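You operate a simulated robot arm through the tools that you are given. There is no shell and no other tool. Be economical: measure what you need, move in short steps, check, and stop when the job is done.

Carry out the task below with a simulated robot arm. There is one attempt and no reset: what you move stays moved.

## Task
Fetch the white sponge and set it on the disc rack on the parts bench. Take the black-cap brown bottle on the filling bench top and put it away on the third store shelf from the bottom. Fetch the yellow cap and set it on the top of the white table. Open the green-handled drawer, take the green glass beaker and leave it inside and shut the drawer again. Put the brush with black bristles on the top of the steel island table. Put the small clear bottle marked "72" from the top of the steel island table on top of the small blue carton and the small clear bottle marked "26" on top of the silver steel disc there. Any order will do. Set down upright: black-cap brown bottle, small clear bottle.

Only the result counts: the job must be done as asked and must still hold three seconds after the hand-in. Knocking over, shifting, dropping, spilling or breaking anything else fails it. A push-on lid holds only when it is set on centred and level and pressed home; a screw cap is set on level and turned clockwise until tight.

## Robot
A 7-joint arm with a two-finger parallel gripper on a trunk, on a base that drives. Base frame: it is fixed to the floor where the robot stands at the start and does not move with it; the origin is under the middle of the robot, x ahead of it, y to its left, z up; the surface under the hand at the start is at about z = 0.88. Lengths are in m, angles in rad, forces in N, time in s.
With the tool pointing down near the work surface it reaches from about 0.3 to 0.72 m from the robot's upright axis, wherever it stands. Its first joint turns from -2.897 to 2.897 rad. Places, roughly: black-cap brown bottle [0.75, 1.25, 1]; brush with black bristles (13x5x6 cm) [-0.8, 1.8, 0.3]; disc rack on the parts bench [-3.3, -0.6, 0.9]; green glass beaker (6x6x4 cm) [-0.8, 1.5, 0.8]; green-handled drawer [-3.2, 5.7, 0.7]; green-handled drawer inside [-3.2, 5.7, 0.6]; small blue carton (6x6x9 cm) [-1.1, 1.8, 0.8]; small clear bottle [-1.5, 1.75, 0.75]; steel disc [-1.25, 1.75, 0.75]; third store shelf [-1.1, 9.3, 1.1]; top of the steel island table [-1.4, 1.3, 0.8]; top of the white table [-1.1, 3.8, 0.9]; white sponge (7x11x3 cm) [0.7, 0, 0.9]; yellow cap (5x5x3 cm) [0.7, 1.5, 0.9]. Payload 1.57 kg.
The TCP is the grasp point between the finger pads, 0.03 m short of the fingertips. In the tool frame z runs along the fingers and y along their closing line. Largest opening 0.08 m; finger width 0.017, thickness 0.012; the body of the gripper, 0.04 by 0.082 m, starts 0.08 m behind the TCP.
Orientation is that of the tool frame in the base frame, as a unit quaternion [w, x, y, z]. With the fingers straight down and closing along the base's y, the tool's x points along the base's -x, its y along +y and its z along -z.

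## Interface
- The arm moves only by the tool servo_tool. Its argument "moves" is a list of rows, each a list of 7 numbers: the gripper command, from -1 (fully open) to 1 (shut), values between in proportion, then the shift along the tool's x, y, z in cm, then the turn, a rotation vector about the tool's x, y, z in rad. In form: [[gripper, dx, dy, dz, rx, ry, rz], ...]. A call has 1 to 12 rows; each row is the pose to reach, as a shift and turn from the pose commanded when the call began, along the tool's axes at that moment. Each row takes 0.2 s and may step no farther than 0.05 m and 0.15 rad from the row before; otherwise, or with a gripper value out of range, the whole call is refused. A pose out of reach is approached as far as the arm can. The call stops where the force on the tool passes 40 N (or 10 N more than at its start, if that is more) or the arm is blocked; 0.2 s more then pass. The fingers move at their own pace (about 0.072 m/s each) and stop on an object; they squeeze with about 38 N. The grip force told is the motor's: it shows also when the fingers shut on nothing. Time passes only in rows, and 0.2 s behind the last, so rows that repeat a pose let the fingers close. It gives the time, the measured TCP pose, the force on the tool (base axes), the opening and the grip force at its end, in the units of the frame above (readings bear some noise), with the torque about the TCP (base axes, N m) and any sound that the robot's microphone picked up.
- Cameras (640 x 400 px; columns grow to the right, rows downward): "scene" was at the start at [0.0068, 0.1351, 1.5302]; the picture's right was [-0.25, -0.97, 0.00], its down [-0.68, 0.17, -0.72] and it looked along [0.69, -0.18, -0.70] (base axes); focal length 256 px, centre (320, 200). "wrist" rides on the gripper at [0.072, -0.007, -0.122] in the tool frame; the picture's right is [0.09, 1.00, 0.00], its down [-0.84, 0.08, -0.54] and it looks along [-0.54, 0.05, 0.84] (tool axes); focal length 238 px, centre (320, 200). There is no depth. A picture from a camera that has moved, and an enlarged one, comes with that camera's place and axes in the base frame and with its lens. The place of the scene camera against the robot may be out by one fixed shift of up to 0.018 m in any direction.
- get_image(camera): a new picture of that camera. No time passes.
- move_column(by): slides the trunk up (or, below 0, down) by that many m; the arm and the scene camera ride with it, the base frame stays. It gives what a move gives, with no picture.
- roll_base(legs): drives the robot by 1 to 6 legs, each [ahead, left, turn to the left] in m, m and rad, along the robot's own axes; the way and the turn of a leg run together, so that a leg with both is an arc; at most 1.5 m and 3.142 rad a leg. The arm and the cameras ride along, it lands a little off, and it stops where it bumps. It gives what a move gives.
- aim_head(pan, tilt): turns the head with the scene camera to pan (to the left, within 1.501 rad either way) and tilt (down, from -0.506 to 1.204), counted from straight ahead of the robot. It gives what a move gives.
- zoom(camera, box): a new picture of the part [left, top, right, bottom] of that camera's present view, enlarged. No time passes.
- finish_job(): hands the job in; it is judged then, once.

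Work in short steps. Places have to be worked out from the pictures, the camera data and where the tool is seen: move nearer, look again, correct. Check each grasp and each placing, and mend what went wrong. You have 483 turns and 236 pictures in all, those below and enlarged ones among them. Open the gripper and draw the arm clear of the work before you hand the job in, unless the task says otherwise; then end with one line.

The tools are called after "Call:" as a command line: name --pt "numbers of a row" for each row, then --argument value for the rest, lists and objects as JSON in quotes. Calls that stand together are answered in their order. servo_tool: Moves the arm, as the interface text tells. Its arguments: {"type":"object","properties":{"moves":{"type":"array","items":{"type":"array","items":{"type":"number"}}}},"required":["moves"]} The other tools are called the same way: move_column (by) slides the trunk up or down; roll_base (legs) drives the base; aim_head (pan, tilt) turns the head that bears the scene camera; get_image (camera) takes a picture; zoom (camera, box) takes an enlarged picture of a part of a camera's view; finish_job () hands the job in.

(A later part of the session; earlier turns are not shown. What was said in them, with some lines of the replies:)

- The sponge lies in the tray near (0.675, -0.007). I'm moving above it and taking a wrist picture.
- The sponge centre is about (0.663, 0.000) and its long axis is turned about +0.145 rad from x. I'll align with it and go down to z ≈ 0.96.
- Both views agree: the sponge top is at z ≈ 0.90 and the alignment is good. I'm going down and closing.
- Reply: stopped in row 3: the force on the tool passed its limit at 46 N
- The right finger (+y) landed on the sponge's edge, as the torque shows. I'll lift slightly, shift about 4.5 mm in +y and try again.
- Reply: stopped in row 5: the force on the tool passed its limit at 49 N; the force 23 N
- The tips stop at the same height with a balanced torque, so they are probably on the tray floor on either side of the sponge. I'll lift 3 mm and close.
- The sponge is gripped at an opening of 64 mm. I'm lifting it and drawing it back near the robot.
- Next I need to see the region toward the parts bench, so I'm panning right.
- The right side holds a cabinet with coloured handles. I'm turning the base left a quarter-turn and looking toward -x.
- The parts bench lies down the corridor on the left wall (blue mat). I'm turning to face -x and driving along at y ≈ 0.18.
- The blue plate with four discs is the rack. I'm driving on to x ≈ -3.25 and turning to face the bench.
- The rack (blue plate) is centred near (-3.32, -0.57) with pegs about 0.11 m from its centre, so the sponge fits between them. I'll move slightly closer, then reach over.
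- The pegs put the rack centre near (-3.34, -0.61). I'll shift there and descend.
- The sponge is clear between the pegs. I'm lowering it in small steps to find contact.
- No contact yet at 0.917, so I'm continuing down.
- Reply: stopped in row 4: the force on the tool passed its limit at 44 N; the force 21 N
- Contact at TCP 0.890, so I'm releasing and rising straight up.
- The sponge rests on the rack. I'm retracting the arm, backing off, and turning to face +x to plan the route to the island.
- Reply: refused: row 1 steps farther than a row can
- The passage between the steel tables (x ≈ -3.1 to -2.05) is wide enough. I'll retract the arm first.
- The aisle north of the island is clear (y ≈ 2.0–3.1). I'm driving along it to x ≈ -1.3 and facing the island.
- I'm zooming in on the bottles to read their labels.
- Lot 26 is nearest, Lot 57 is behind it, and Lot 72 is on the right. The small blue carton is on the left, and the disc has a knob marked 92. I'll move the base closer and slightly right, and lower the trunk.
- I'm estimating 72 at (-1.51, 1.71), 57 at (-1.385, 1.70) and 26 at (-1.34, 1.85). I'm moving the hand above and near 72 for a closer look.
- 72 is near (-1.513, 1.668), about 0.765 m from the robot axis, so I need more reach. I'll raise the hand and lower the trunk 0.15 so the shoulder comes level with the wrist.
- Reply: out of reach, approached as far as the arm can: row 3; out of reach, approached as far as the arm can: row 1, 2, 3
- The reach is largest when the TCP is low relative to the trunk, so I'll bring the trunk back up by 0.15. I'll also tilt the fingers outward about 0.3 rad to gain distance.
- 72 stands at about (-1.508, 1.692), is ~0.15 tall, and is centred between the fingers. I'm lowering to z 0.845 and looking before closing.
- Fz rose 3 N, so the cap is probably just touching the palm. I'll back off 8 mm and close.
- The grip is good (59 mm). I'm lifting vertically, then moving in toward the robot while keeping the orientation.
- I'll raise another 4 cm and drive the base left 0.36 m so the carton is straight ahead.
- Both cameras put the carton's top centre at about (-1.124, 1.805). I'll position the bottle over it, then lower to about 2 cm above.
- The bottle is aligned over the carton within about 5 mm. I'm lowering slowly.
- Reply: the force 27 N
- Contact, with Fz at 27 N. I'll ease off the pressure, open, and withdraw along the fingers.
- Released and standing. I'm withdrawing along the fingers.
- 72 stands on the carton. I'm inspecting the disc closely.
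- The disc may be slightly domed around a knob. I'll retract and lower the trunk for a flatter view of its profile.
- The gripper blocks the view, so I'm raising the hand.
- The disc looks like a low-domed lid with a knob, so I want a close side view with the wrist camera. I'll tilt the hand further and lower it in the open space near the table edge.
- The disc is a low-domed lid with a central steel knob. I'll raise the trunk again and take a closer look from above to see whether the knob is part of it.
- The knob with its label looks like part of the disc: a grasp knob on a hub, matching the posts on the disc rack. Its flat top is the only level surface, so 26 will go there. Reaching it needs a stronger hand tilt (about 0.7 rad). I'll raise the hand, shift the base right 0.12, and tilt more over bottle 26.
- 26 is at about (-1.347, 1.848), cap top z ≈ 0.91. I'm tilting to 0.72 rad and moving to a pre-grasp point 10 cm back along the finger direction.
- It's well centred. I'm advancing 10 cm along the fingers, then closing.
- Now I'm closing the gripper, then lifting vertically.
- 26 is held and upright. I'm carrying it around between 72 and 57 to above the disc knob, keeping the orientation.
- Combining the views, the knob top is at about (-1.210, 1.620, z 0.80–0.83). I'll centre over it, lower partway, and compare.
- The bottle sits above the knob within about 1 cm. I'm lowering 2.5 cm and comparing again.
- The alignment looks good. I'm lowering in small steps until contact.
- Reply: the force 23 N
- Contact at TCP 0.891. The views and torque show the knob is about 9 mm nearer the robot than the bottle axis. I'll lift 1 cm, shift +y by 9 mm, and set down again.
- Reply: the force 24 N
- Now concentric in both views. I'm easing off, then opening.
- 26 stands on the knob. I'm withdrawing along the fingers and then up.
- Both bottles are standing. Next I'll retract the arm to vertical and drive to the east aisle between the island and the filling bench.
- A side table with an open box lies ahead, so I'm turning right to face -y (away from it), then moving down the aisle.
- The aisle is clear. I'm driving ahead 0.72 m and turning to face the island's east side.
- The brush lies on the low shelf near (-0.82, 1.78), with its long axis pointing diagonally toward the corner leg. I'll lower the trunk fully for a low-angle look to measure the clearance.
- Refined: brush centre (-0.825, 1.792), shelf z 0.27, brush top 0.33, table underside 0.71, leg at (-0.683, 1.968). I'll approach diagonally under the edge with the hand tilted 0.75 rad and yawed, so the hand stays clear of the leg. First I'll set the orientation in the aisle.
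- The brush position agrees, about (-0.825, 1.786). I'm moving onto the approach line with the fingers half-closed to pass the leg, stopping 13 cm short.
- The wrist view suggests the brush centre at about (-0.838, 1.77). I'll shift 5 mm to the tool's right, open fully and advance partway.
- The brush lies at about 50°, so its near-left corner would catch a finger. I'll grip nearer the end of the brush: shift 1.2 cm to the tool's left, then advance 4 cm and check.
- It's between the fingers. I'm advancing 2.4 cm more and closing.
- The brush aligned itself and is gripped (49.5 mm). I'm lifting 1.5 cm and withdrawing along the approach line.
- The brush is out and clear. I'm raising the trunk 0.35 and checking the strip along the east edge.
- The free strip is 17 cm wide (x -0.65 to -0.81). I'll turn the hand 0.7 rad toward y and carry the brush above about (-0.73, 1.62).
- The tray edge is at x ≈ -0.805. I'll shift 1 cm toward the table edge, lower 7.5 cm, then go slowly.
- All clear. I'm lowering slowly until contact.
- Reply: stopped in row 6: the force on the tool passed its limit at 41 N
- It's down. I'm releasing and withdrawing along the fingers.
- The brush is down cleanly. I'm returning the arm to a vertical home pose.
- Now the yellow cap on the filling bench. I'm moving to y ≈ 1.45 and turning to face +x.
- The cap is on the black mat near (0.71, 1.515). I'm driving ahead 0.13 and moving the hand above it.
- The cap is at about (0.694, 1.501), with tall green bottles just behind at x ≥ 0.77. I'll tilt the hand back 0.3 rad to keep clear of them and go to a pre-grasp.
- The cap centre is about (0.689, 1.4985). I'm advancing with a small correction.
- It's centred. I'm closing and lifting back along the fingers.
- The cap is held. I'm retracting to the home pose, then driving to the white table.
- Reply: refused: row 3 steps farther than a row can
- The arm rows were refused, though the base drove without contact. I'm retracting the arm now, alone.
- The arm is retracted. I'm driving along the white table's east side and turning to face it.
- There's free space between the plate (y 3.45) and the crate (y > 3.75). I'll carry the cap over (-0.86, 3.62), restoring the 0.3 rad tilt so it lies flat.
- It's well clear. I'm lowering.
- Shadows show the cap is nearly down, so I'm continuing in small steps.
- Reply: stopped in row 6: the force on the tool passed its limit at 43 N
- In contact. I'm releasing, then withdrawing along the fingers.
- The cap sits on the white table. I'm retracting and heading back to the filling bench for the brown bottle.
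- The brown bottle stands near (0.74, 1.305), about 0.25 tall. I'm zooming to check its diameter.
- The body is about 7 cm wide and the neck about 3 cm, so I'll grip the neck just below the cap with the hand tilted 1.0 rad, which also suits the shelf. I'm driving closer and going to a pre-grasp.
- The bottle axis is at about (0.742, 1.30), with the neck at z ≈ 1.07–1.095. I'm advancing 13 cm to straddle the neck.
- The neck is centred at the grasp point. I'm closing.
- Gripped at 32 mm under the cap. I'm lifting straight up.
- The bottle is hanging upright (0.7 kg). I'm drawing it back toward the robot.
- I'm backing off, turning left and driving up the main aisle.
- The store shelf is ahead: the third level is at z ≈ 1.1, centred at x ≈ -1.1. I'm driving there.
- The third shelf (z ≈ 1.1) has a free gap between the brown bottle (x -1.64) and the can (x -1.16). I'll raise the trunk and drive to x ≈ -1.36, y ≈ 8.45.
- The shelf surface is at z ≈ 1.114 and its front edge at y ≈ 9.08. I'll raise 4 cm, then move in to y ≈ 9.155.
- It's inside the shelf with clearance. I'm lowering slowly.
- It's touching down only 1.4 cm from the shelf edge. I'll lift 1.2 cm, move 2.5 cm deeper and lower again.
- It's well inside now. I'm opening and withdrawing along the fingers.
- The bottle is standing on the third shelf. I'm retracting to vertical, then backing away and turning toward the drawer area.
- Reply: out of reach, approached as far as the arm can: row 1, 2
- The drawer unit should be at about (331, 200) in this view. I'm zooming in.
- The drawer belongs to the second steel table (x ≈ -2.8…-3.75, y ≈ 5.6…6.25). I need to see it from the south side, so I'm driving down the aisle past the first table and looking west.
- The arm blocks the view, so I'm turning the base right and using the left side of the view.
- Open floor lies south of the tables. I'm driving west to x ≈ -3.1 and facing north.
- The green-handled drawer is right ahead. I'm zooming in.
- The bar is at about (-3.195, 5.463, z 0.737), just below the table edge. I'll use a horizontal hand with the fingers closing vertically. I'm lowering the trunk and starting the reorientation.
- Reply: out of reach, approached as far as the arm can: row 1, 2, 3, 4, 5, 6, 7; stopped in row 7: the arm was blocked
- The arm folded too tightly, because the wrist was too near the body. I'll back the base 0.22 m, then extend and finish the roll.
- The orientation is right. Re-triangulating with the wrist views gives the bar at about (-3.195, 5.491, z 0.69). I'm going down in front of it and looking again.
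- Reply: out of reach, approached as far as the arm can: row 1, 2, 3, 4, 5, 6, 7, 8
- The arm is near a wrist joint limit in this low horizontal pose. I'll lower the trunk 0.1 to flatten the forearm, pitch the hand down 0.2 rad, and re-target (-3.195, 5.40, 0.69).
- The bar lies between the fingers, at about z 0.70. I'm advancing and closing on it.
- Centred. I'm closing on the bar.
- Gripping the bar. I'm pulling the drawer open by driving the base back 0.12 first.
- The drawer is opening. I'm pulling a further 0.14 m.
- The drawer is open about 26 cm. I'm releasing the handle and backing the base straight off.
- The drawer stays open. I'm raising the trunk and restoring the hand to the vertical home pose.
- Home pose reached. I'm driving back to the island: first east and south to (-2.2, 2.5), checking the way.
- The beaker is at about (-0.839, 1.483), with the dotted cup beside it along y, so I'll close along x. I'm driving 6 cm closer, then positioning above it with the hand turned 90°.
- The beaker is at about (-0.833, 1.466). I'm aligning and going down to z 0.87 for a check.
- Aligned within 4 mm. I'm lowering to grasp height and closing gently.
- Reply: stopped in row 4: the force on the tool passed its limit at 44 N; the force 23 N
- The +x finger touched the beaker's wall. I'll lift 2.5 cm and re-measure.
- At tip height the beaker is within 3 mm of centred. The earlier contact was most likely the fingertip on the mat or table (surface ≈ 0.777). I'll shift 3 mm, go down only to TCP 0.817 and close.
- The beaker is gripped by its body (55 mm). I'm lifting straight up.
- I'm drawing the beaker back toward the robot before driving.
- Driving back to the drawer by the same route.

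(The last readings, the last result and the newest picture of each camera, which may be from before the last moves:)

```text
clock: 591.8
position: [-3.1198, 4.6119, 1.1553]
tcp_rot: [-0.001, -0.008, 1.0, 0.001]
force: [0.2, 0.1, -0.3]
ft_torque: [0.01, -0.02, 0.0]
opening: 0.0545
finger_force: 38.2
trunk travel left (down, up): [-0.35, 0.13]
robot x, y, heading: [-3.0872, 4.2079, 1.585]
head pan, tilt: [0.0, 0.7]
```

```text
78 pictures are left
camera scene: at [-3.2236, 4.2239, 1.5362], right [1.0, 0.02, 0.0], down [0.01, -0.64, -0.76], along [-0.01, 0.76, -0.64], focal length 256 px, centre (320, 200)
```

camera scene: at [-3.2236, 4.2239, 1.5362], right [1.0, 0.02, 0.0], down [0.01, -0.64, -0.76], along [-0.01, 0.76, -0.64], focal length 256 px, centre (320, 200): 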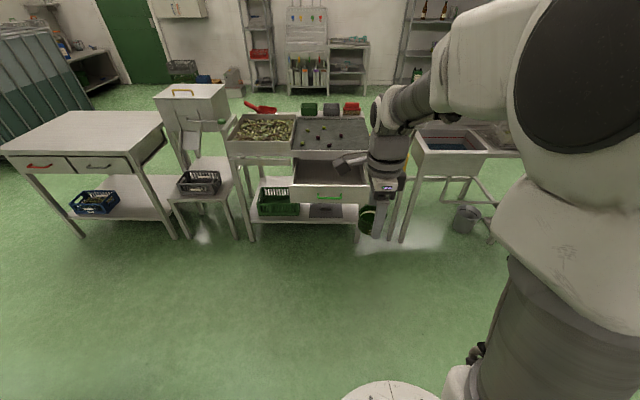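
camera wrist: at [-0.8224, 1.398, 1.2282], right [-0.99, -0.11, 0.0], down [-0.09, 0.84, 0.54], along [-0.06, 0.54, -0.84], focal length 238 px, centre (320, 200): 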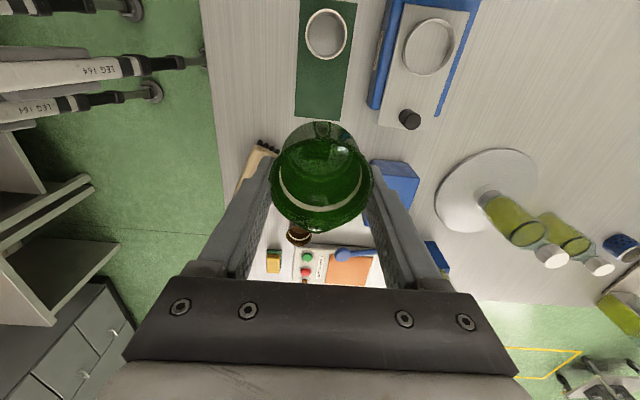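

The drawer is still open. I'm driving ahead 0.5 and slightly left.

Call:
roll_base --legs '[[0.5, 0.09, -0.014]]'

Call:
aim_head --pan 0.0 --tilt 0.95

Call:
get_image --camera "scene"

Call:
get_image --camera "wrist"

```text
clock: 595.6
position: [-3.2138, 5.1142, 1.1562]
tcp_rot: [-0.001, -0.006, 1.0, 0.001]
force: [0.1, 0.2, -1.4]
ft_torque: [-0.04, 0.01, 0.04]
opening: 0.0548
finger_force: 37.6
trunk travel left (down, up): [-0.35, 0.13]
robot x, y, heading: [-3.1895, 4.708, 1.582]
head pan, tilt: [0.0, 0.7]
```

```text
clock: 596.4
position: [-3.2137, 5.1151, 1.1561]
tcp_rot: [-0.002, -0.006, 1.0, 0.001]
force: [0.0, 0.7, -0.4]
ft_torque: [-0.05, 0.01, -0.01]
opening: 0.0545
finger_force: 38.0
trunk travel left (down, up): [-0.35, 0.13]
robot x, y, heading: [-3.1884, 4.7088, 1.58]
head pan, tilt: [0.0, 0.949]
```

```text
77 pictures are left
camera scene: at [-3.3198, 4.7153, 1.5165], right [1.0, 0.01, 0.0], down [0.01, -0.81, -0.58], along [-0.01, 0.58, -0.81], focal length 256 px, centre (320, 200)
```

scene: 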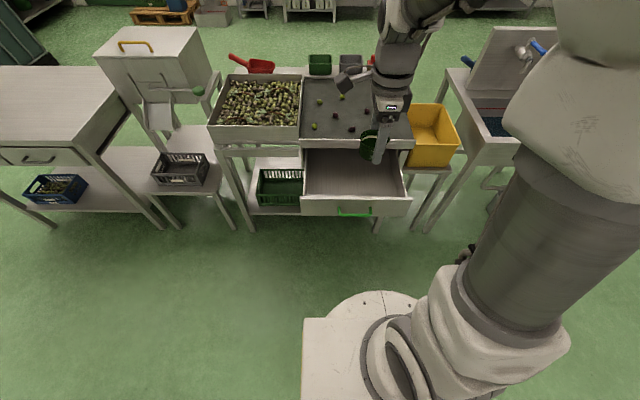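

```text
76 pictures are left
camera wrist: at [-3.2852, 5.1066, 1.2766], right [-0.1, 0.99, 0.0], down [0.84, 0.09, 0.54], along [0.54, 0.06, -0.84], focal length 238 px, centre (320, 200)
```

wrist: 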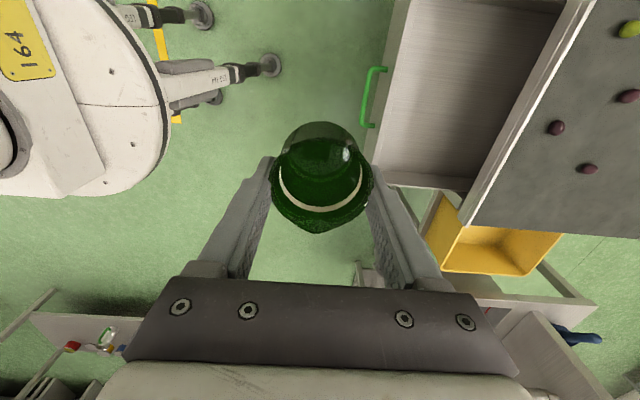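

The drawer's free opening spans y 5.28–5.44, x -3.39…-3.03. I'll lower the trunk 0.2 and move the beaker above (-3.2, 5.355).

Call:
move_column --by -0.2

Call:
servo_tool --pt "1 -0.3 4.5 0 0 0 0" --pt "1 -0.6 9 0 0 0 0" --pt "1 -0.9 13.5 0 0 0 0" --pt "1 -1.2 18 0 0 0 0" --pt "1 -1.5 22 0 0 0 0" --pt "1 -1.6 24 0 0 0 0" --pt "1 -1.6 24 3 0 0 0" --pt "1 -1.6 24 6 0 0 0"

Call:
get_image --camera "wrist"

Call:
get_image --camera "scene"

```text
clock: 598.6
position: [-3.2129, 5.1149, 0.9568]
tcp_rot: [-0.001, -0.006, 1.0, 0.001]
force: [0.5, 0.8, -0.1]
ft_torque: [0.01, 0.01, 0.0]
opening: 0.0546
finger_force: 37.6
trunk travel left (down, up): [-0.15, 0.33]
robot x, y, heading: [-3.1881, 4.7086, 1.578]
head pan, tilt: [0.0, 0.949]
```

```text
clock: 600.4
position: [-3.2007, 5.3553, 0.8956]
tcp_rot: [-0.001, -0.006, 1.0, 0.0]
force: [0.2, 0.4, -1.5]
ft_torque: [-0.01, -0.01, 0.02]
opening: 0.055
finger_force: 38.3
trunk travel left (down, up): [-0.15, 0.33]
robot x, y, heading: [-3.1836, 4.7072, 1.578]
head pan, tilt: [0.0, 0.949]
```

```text
75 pictures are left
camera wrist: at [-3.272, 5.3474, 1.0163], right [-0.1, 0.99, 0.0], down [0.84, 0.09, 0.54], along [0.54, 0.06, -0.84], focal length 238 px, centre (320, 200)
```

wrist: 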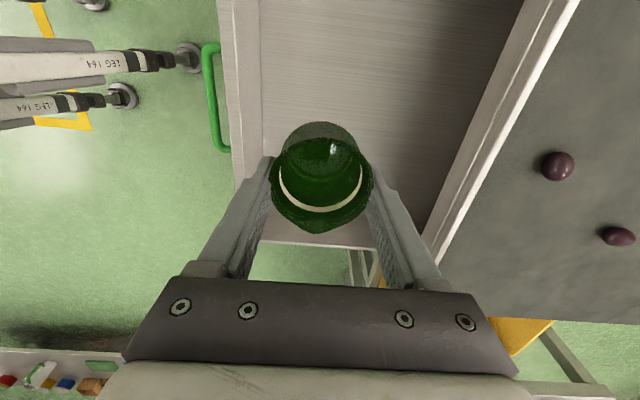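

```text
74 pictures are left
camera scene: at [-3.3198, 4.7152, 1.3165], right [1.0, 0.01, 0.0], down [0.01, -0.81, -0.58], along [-0.01, 0.58, -0.81], focal length 256 px, centre (320, 200)
```

scene: 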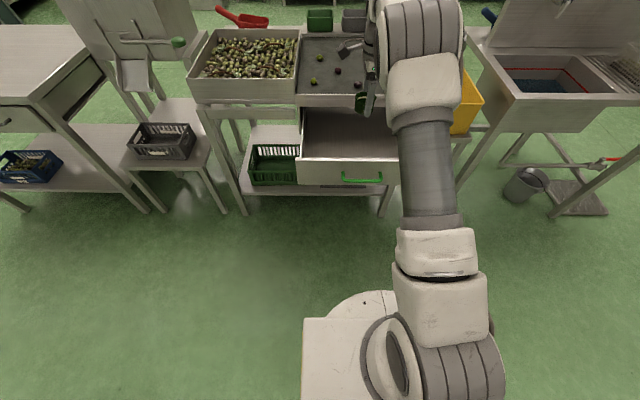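

The clear opening is y 5.29–5.45. I'll shift 8 mm deeper and descend into the drawer.

Call:
servo_tool --pt "1 0 0.8 2 0 0 0" --pt "1 0 0.8 6 0 0 0" --pt "1 0 0.8 10 0 0 0" --pt "1 0 0.8 14 0 0 0" --pt "1 0 0.8 17.5 0 0 0" --pt "1 0 0.8 17.5 0 0 0"

Call:
get_image --camera "wrist"

```text
clock: 601.8
position: [-3.1994, 5.3635, 0.7205]
tcp_rot: [-0.001, -0.006, 1.0, 0.001]
force: [-0.8, -0.5, -0.1]
ft_torque: [0.02, 0.02, 0.0]
opening: 0.0549
finger_force: 37.8
trunk travel left (down, up): [-0.15, 0.33]
robot x, y, heading: [-3.1849, 4.7108, 1.581]
head pan, tilt: [0.0, 0.949]
```

```text
73 pictures are left
camera wrist: at [-3.272, 5.3545, 0.8413], right [-0.1, 0.99, 0.0], down [0.84, 0.09, 0.54], along [0.54, 0.06, -0.84], focal length 238 px, centre (320, 200)
```

wrist: 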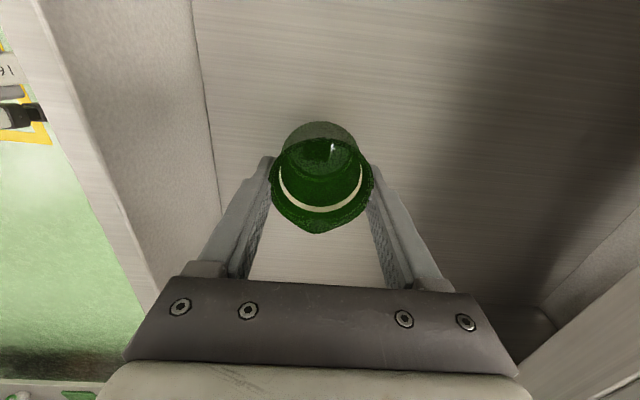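

The drawer floor is close, so I'm lowering slowly until contact.

Call:
servo_tool --pt "1 0 0 0.5 0 0 0" --pt "1 0 0 1.0 0 0 0" --pt "1 0 0 1.4 0 0 0" --pt "1 0 0 1.8 0 0 0" --pt "1 0 0 2.2 0 0 0" --pt "1 0 0 2.6 0 0 0" --pt "1 0 0 3.0 0 0 0"

Call:
get_image --camera "wrist"

```text
clock: 603.4
position: [-3.2018, 5.363, 0.6912]
tcp_rot: [-0.002, -0.005, 1.0, 0.001]
force: [-0.4, 0.2, -1.0]
ft_torque: [0.03, 0.02, -0.02]
opening: 0.0548
finger_force: 37.9
trunk travel left (down, up): [-0.15, 0.33]
robot x, y, heading: [-3.1882, 4.7095, 1.585]
head pan, tilt: [0.0, 0.949]
```

```text
72 pictures are left
camera wrist: at [-3.2724, 5.3553, 0.8118], right [-0.1, 0.99, 0.0], down [0.84, 0.09, 0.54], along [0.54, 0.06, -0.84], focal length 238 px, centre (320, 200)
```

wrist: 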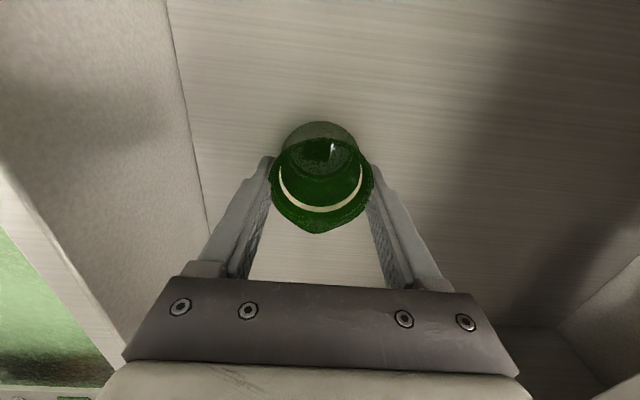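

Call:
servo_tool --pt "1 0 0 0.4 0 0 0" --pt "1 0 0 0.8 0 0 0" --pt "1 0 0 1.1 0 0 0" --pt "1 0 0 1.4 0 0 0" --pt "1 0 0 1.7 0 0 0" --pt "1 0 0 2.0 0 0 0" --pt "1 0 0 2.3 0 0 0"

Call:
get_image --camera "wrist"

```text
clock: 604.9
position: [-3.2007, 5.3684, 0.6782]
tcp_rot: [-0.001, -0.006, 1.0, 0.008]
force: [0.9, 1.4, 14.2]
ft_torque: [-0.47, 0.03, 0.02]
opening: 0.0546
finger_force: 38.2
trunk travel left (down, up): [-0.15, 0.33]
robot x, y, heading: [-3.1887, 4.703, 1.585]
head pan, tilt: [0.0, 0.949]
stopped in row 7: the force on the tool passed its limit at 43 N (the readings are from after the stop); the commanded pose is now the measured one
```

```text
71 pictures are left
camera wrist: at [-3.2725, 5.3576, 0.7979], right [-0.1, 0.99, 0.02], down [0.84, 0.08, 0.54], along [0.54, 0.07, -0.84], focal length 238 px, centre (320, 200)
```

wrist: 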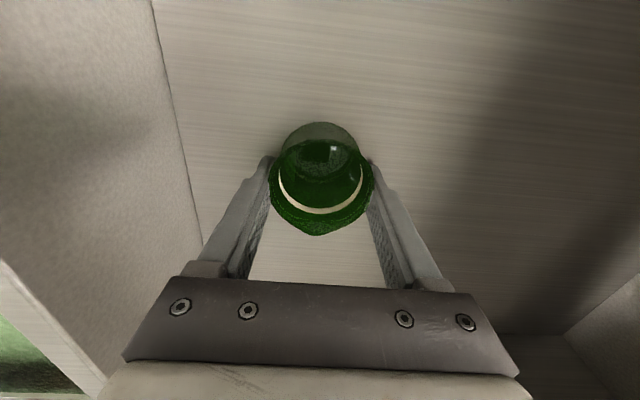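

In contact with the drawer floor. I'm releasing and rising straight up.

Call:
servo_tool --pt "1 0 0 -0.1 0 0 0" --pt "0.2 0 0 -0.1 0 0 0" --pt "-0.4 0 0 -0.1 0 0 0" --pt "-0.9 0 0 -0.1 0 0 0" --pt "-0.9 0 0 -0.1 0 0 0" --pt "-0.9 0 0 -3 0 0 0" --pt "-0.9 0 0 -7 0 0 0" --pt "-0.9 0 0 -11.5 0 0 0" --pt "-0.9 0 0 -16 0 0 0" --pt "-0.9 0 0 -20.5 0 0 0" --pt "-0.9 0 0 -25 0 0 0"

Call:
get_image --camera "wrist"

```text
clock: 607.3
position: [-3.2013, 5.365, 0.9257]
tcp_rot: [-0.001, -0.006, 1.0, 0.004]
force: [-0.2, 1.4, 0.3]
ft_torque: [0.03, -0.04, -0.01]
opening: 0.076
finger_force: 0.1
trunk travel left (down, up): [-0.15, 0.33]
robot x, y, heading: [-3.1822, 4.715, 1.58]
head pan, tilt: [0.0, 0.949]
```

```text
70 pictures are left
camera wrist: at [-3.2727, 5.355, 1.0454], right [-0.1, 0.99, 0.01], down [0.84, 0.08, 0.54], along [0.54, 0.06, -0.84], focal length 238 px, centre (320, 200)
```

wrist: 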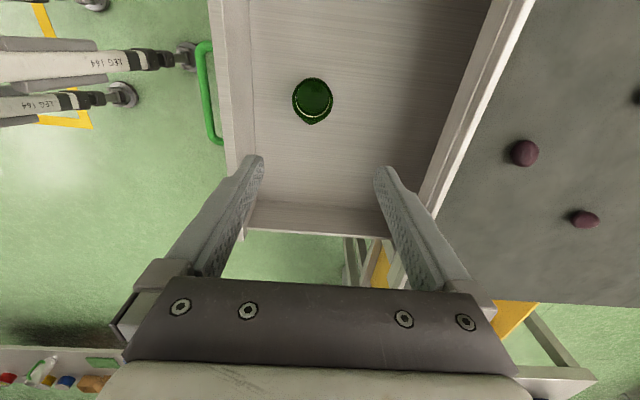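

The beaker stands in the drawer. To shut it I'll grip the bar again and push with the base. I'm backing off, lowering the trunk, and tilting the hand to the handle-grip orientation.

Call:
roll_base --legs '[[-0.365, 0, -0.01]]'

Call:
move_column --by -0.15

Call:
servo_tool --pt "-1 0 1.1 0.5 -0.137 0 0" --pt "-1 0 2.3 1 -0.274 0 0" --pt "-1 0 3.4 1.6 -0.411 0 0" --pt "-1 0 4.6 2.1 -0.548 0 0" --pt "-1 0 5.7 2.7 -0.685 0 0" --pt "-1 0 6.8 3.2 -0.822 0 0" --pt "-1 0 8 3.8 -0.959 0 0" --pt "-1 0 9.1 4.3 -1.096 0 0" --pt "-1 0 10.3 4.9 -1.233 0 0" --pt "-1 0 11.4 5.4 -1.37 0 0" --pt "-1 0 11.4 5.4 -1.37 0 0"

Call:
get_image --camera "wrist"

```text
clock: 610.3
position: [-3.192, 4.9983, 0.9245]
tcp_rot: [-0.001, 0.0, 1.0, 0.005]
force: [-0.6, -0.1, -0.3]
ft_torque: [0.0, 0.01, 0.0]
opening: 0.0761
finger_force: 0.1
trunk travel left (down, up): [-0.15, 0.33]
robot x, y, heading: [-3.1858, 4.3424, 1.574]
head pan, tilt: [0.0, 0.949]
```

```text
clock: 612.0
position: [-3.1907, 4.9981, 0.7742]
tcp_rot: [-0.001, -0.001, 1.0, 0.004]
force: [0.3, 0.3, -0.4]
ft_torque: [0.01, -0.02, 0.03]
opening: 0.076
finger_force: 0.1
trunk travel left (down, up): [0.0, 0.48]
robot x, y, heading: [-3.1847, 4.3391, 1.571]
head pan, tilt: [0.0, 0.949]
```

```text
clock: 614.4
position: [-3.1911, 5.114, 0.7222]
tcp_rot: [0.0, 0.001, 0.771, 0.637]
force: [0.3, 0.4, 0.2]
ft_torque: [0.03, 0.04, -0.01]
opening: 0.0801
finger_force: 0.0
trunk travel left (down, up): [0.0, 0.48]
robot x, y, heading: [-3.1854, 4.3404, 1.57]
head pan, tilt: [0.0, 0.949]
```

```text
69 pictures are left
camera wrist: at [-3.2633, 4.9906, 0.7365], right [-0.09, 0.19, 0.98], down [0.84, -0.52, 0.18], along [0.54, 0.84, -0.11], focal length 238 px, centre (320, 200)
```

wrist: 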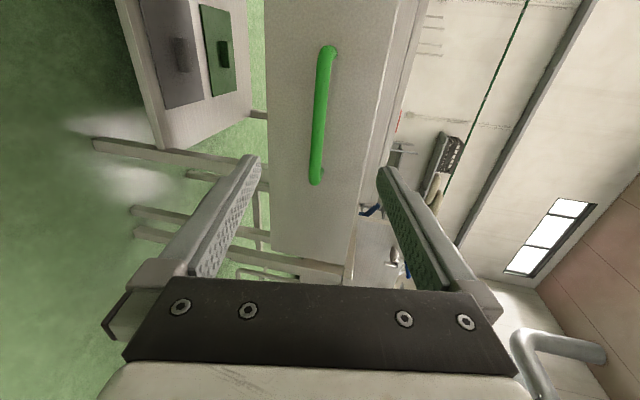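

Lined up with the bar. I'm advancing 9.8 cm and closing.

Call:
servo_tool --pt "-1 0.4 0 4 0 0 0" --pt "-1 0.8 0 8 0 0 0" --pt "-1 0.8 0 9.8 0 0 0" --pt "-1 0.8 0 9.8 0 0 0" --pt "1 0.8 0 9.8 0 0 0" --pt "1 0.8 0 9.8 0 0 0" --pt "1 0.8 0 9.8 0 0 0" --pt "1 0.8 0 9.8 0 0 0" --pt "1 0.8 0 9.8 0 0 0" --pt "1 0.8 0 9.8 0 0 0"

Call:
get_image --camera "wrist"

```text
clock: 616.6
position: [-3.2001, 5.2091, 0.7027]
tcp_rot: [-0.001, 0.0, 0.772, 0.635]
force: [0.9, -1.4, -6.8]
ft_torque: [-0.05, -0.02, 0.12]
opening: 0.0121
finger_force: 29.4
trunk travel left (down, up): [0.0, 0.48]
robot x, y, heading: [-3.1835, 4.3429, 1.574]
head pan, tilt: [0.0, 0.949]
```

```text
68 pictures are left
camera wrist: at [-3.2721, 5.087, 0.7166], right [-0.09, 0.19, 0.98], down [0.84, -0.52, 0.18], along [0.54, 0.83, -0.11], focal length 238 px, centre (320, 200)
```

wrist: 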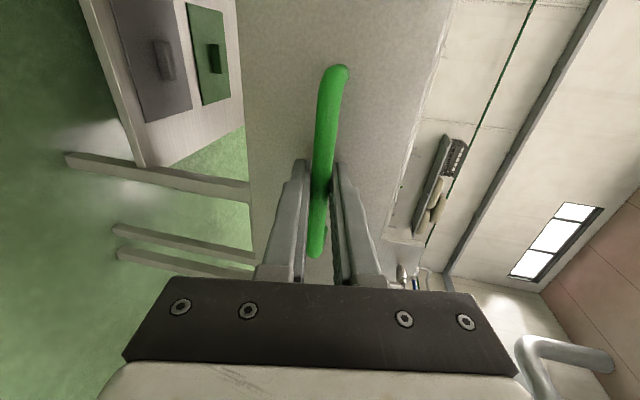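

The bar is gripped. I'm pushing the drawer shut smoothly with the base.

Call:
roll_base --legs '[[0.13, 0, 0]]'

Call:
roll_base --legs '[[0.12, 0, 0]]'

Call:
get_image --camera "scene"

```text
clock: 618.1
position: [-3.2003, 5.3393, 0.7001]
tcp_rot: [-0.002, 0.0, 0.771, 0.636]
force: [-8.0, 1.0, -11.0]
ft_torque: [-0.02, -0.06, -0.02]
opening: 0.0118
finger_force: 28.8
trunk travel left (down, up): [0.0, 0.48]
robot x, y, heading: [-3.1857, 4.4754, 1.569]
head pan, tilt: [0.0, 0.949]
```

```text
clock: 619.6
position: [-3.2006, 5.4582, 0.7012]
tcp_rot: [-0.002, 0.0, 0.773, 0.635]
force: [-2.1, -0.7, -4.3]
ft_torque: [-0.01, -0.08, 0.01]
opening: 0.0116
finger_force: 30.0
trunk travel left (down, up): [0.0, 0.48]
robot x, y, heading: [-3.1852, 4.5938, 1.568]
head pan, tilt: [0.0, 0.949]
```

```text
67 pictures are left
camera scene: at [-3.3177, 4.6017, 1.1664], right [1.0, 0.0, 0.0], down [0.0, -0.81, -0.58], along [0.0, 0.58, -0.81], focal length 256 px, centre (320, 200)
```

scene: 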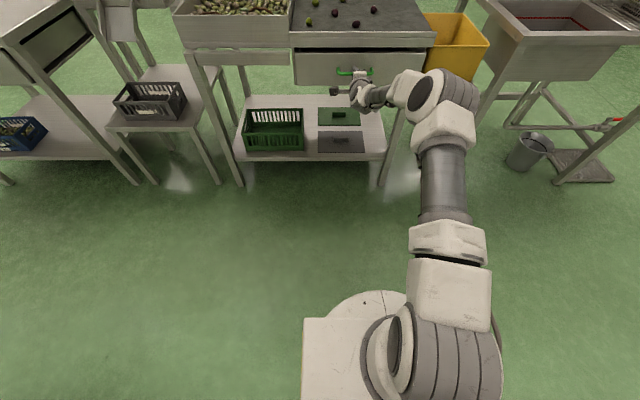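

About 1 cm remains. I'm pushing home with the arm.

Call:
servo_tool --pt "1 0 0.06 0.3 0 0 0" --pt "1 0 0.12 0.6 0 0 0" --pt "1 0 0.18 0.9 0 0 0" --pt "1 0 0.24 1.2 0 0 0" --pt "1 0 0.3 1.5 0 0 0" --pt "1 0 0.36 1.8 0 0 0"

Call:
get_image --camera "wrist"

```text
clock: 621.0
position: [-3.2009, 5.4771, 0.7012]
tcp_rot: [-0.003, -0.001, 0.773, 0.635]
force: [-0.6, -24.9, -0.9]
ft_torque: [-0.04, -0.07, 0.0]
opening: 0.0119
finger_force: 28.9
trunk travel left (down, up): [0.0, 0.48]
robot x, y, heading: [-3.1853, 4.5948, 1.561]
head pan, tilt: [0.0, 0.949]
```

```text
66 pictures are left
camera wrist: at [-3.2719, 5.3543, 0.7166], right [-0.09, 0.19, 0.98], down [0.84, -0.51, 0.18], along [0.54, 0.84, -0.12], focal length 238 px, centre (320, 200)
```

wrist: 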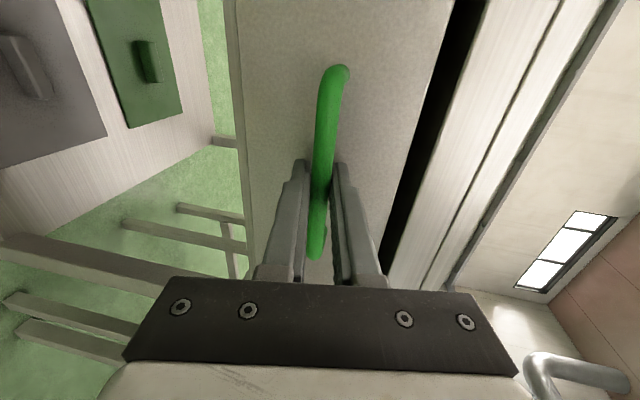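

The drawer is against its stop (25 N). I'm releasing, then backing the hand away with the base.

Call:
servo_tool --pt "0 0 0 0 0 0 0" --pt "-0.6 0 0 0 0 0 0" --pt "-0.8 0 0 0 0 0 0" --pt "-0.8 0 0 -2 0 0 0" --pt "-0.8 0 0 -5 0 0 0"

Call:
roll_base --legs '[[-0.3, 0, 0]]'

Call:
aim_head --pan 0.0 --tilt 0.6

Call:
get_image --camera "scene"

Call:
get_image --camera "wrist"

```text
clock: 622.2
position: [-3.2001, 5.4274, 0.7128]
tcp_rot: [-0.002, -0.001, 0.772, 0.636]
force: [0.9, -0.7, -0.5]
ft_torque: [-0.01, -0.02, 0.01]
opening: 0.0722
finger_force: 0.0
trunk travel left (down, up): [0.0, 0.48]
robot x, y, heading: [-3.1795, 4.5915, 1.568]
head pan, tilt: [0.0, 0.949]
```

```text
clock: 624.8
position: [-3.2011, 5.126, 0.7123]
tcp_rot: [-0.002, -0.001, 0.772, 0.635]
force: [0.8, -0.6, 0.6]
ft_torque: [0.01, 0.01, 0.01]
opening: 0.0722
finger_force: 0.1
trunk travel left (down, up): [0.0, 0.48]
robot x, y, heading: [-3.1886, 4.2869, 1.57]
head pan, tilt: [0.0, 0.949]
```

```text
clock: 625.6
position: [-3.2007, 5.1259, 0.7115]
tcp_rot: [-0.002, 0.0, 0.772, 0.635]
force: [-0.9, -0.6, 0.0]
ft_torque: [0.0, 0.0, -0.01]
opening: 0.0719
finger_force: 0.0
trunk travel left (down, up): [0.0, 0.48]
robot x, y, heading: [-3.1852, 4.2886, 1.572]
head pan, tilt: [0.0, 0.6]
```

```text
65 pictures are left
camera scene: at [-3.3182, 4.3148, 1.1948], right [1.0, 0.0, 0.0], down [0.0, -0.57, -0.82], along [0.0, 0.82, -0.57], focal length 256 px, centre (320, 200)
```

scene: 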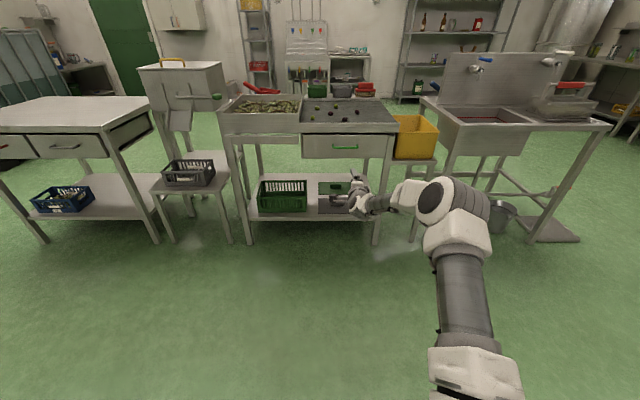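

```text
64 pictures are left
camera wrist: at [-3.2728, 5.0044, 0.7271], right [-0.09, 0.19, 0.98], down [0.84, -0.51, 0.18], along [0.54, 0.84, -0.11], focal length 238 px, centre (320, 200)
```

wrist: 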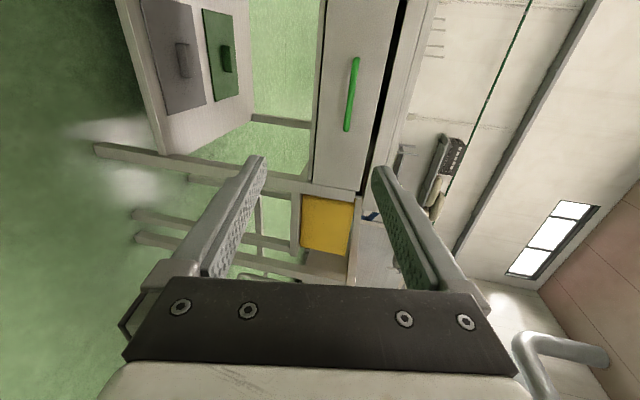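

Everything is in place: the drawer is shut with the beaker inside, the gripper is open, and the arm is clear of the work. I'm handing in.

Call:
finish_job

```text
The job is handed in.
```

I finished every part of the task and handed the job in. The "26" bottle stands on the raised knob at the centre of the steel disc, because the disc surface around the knob slopes.
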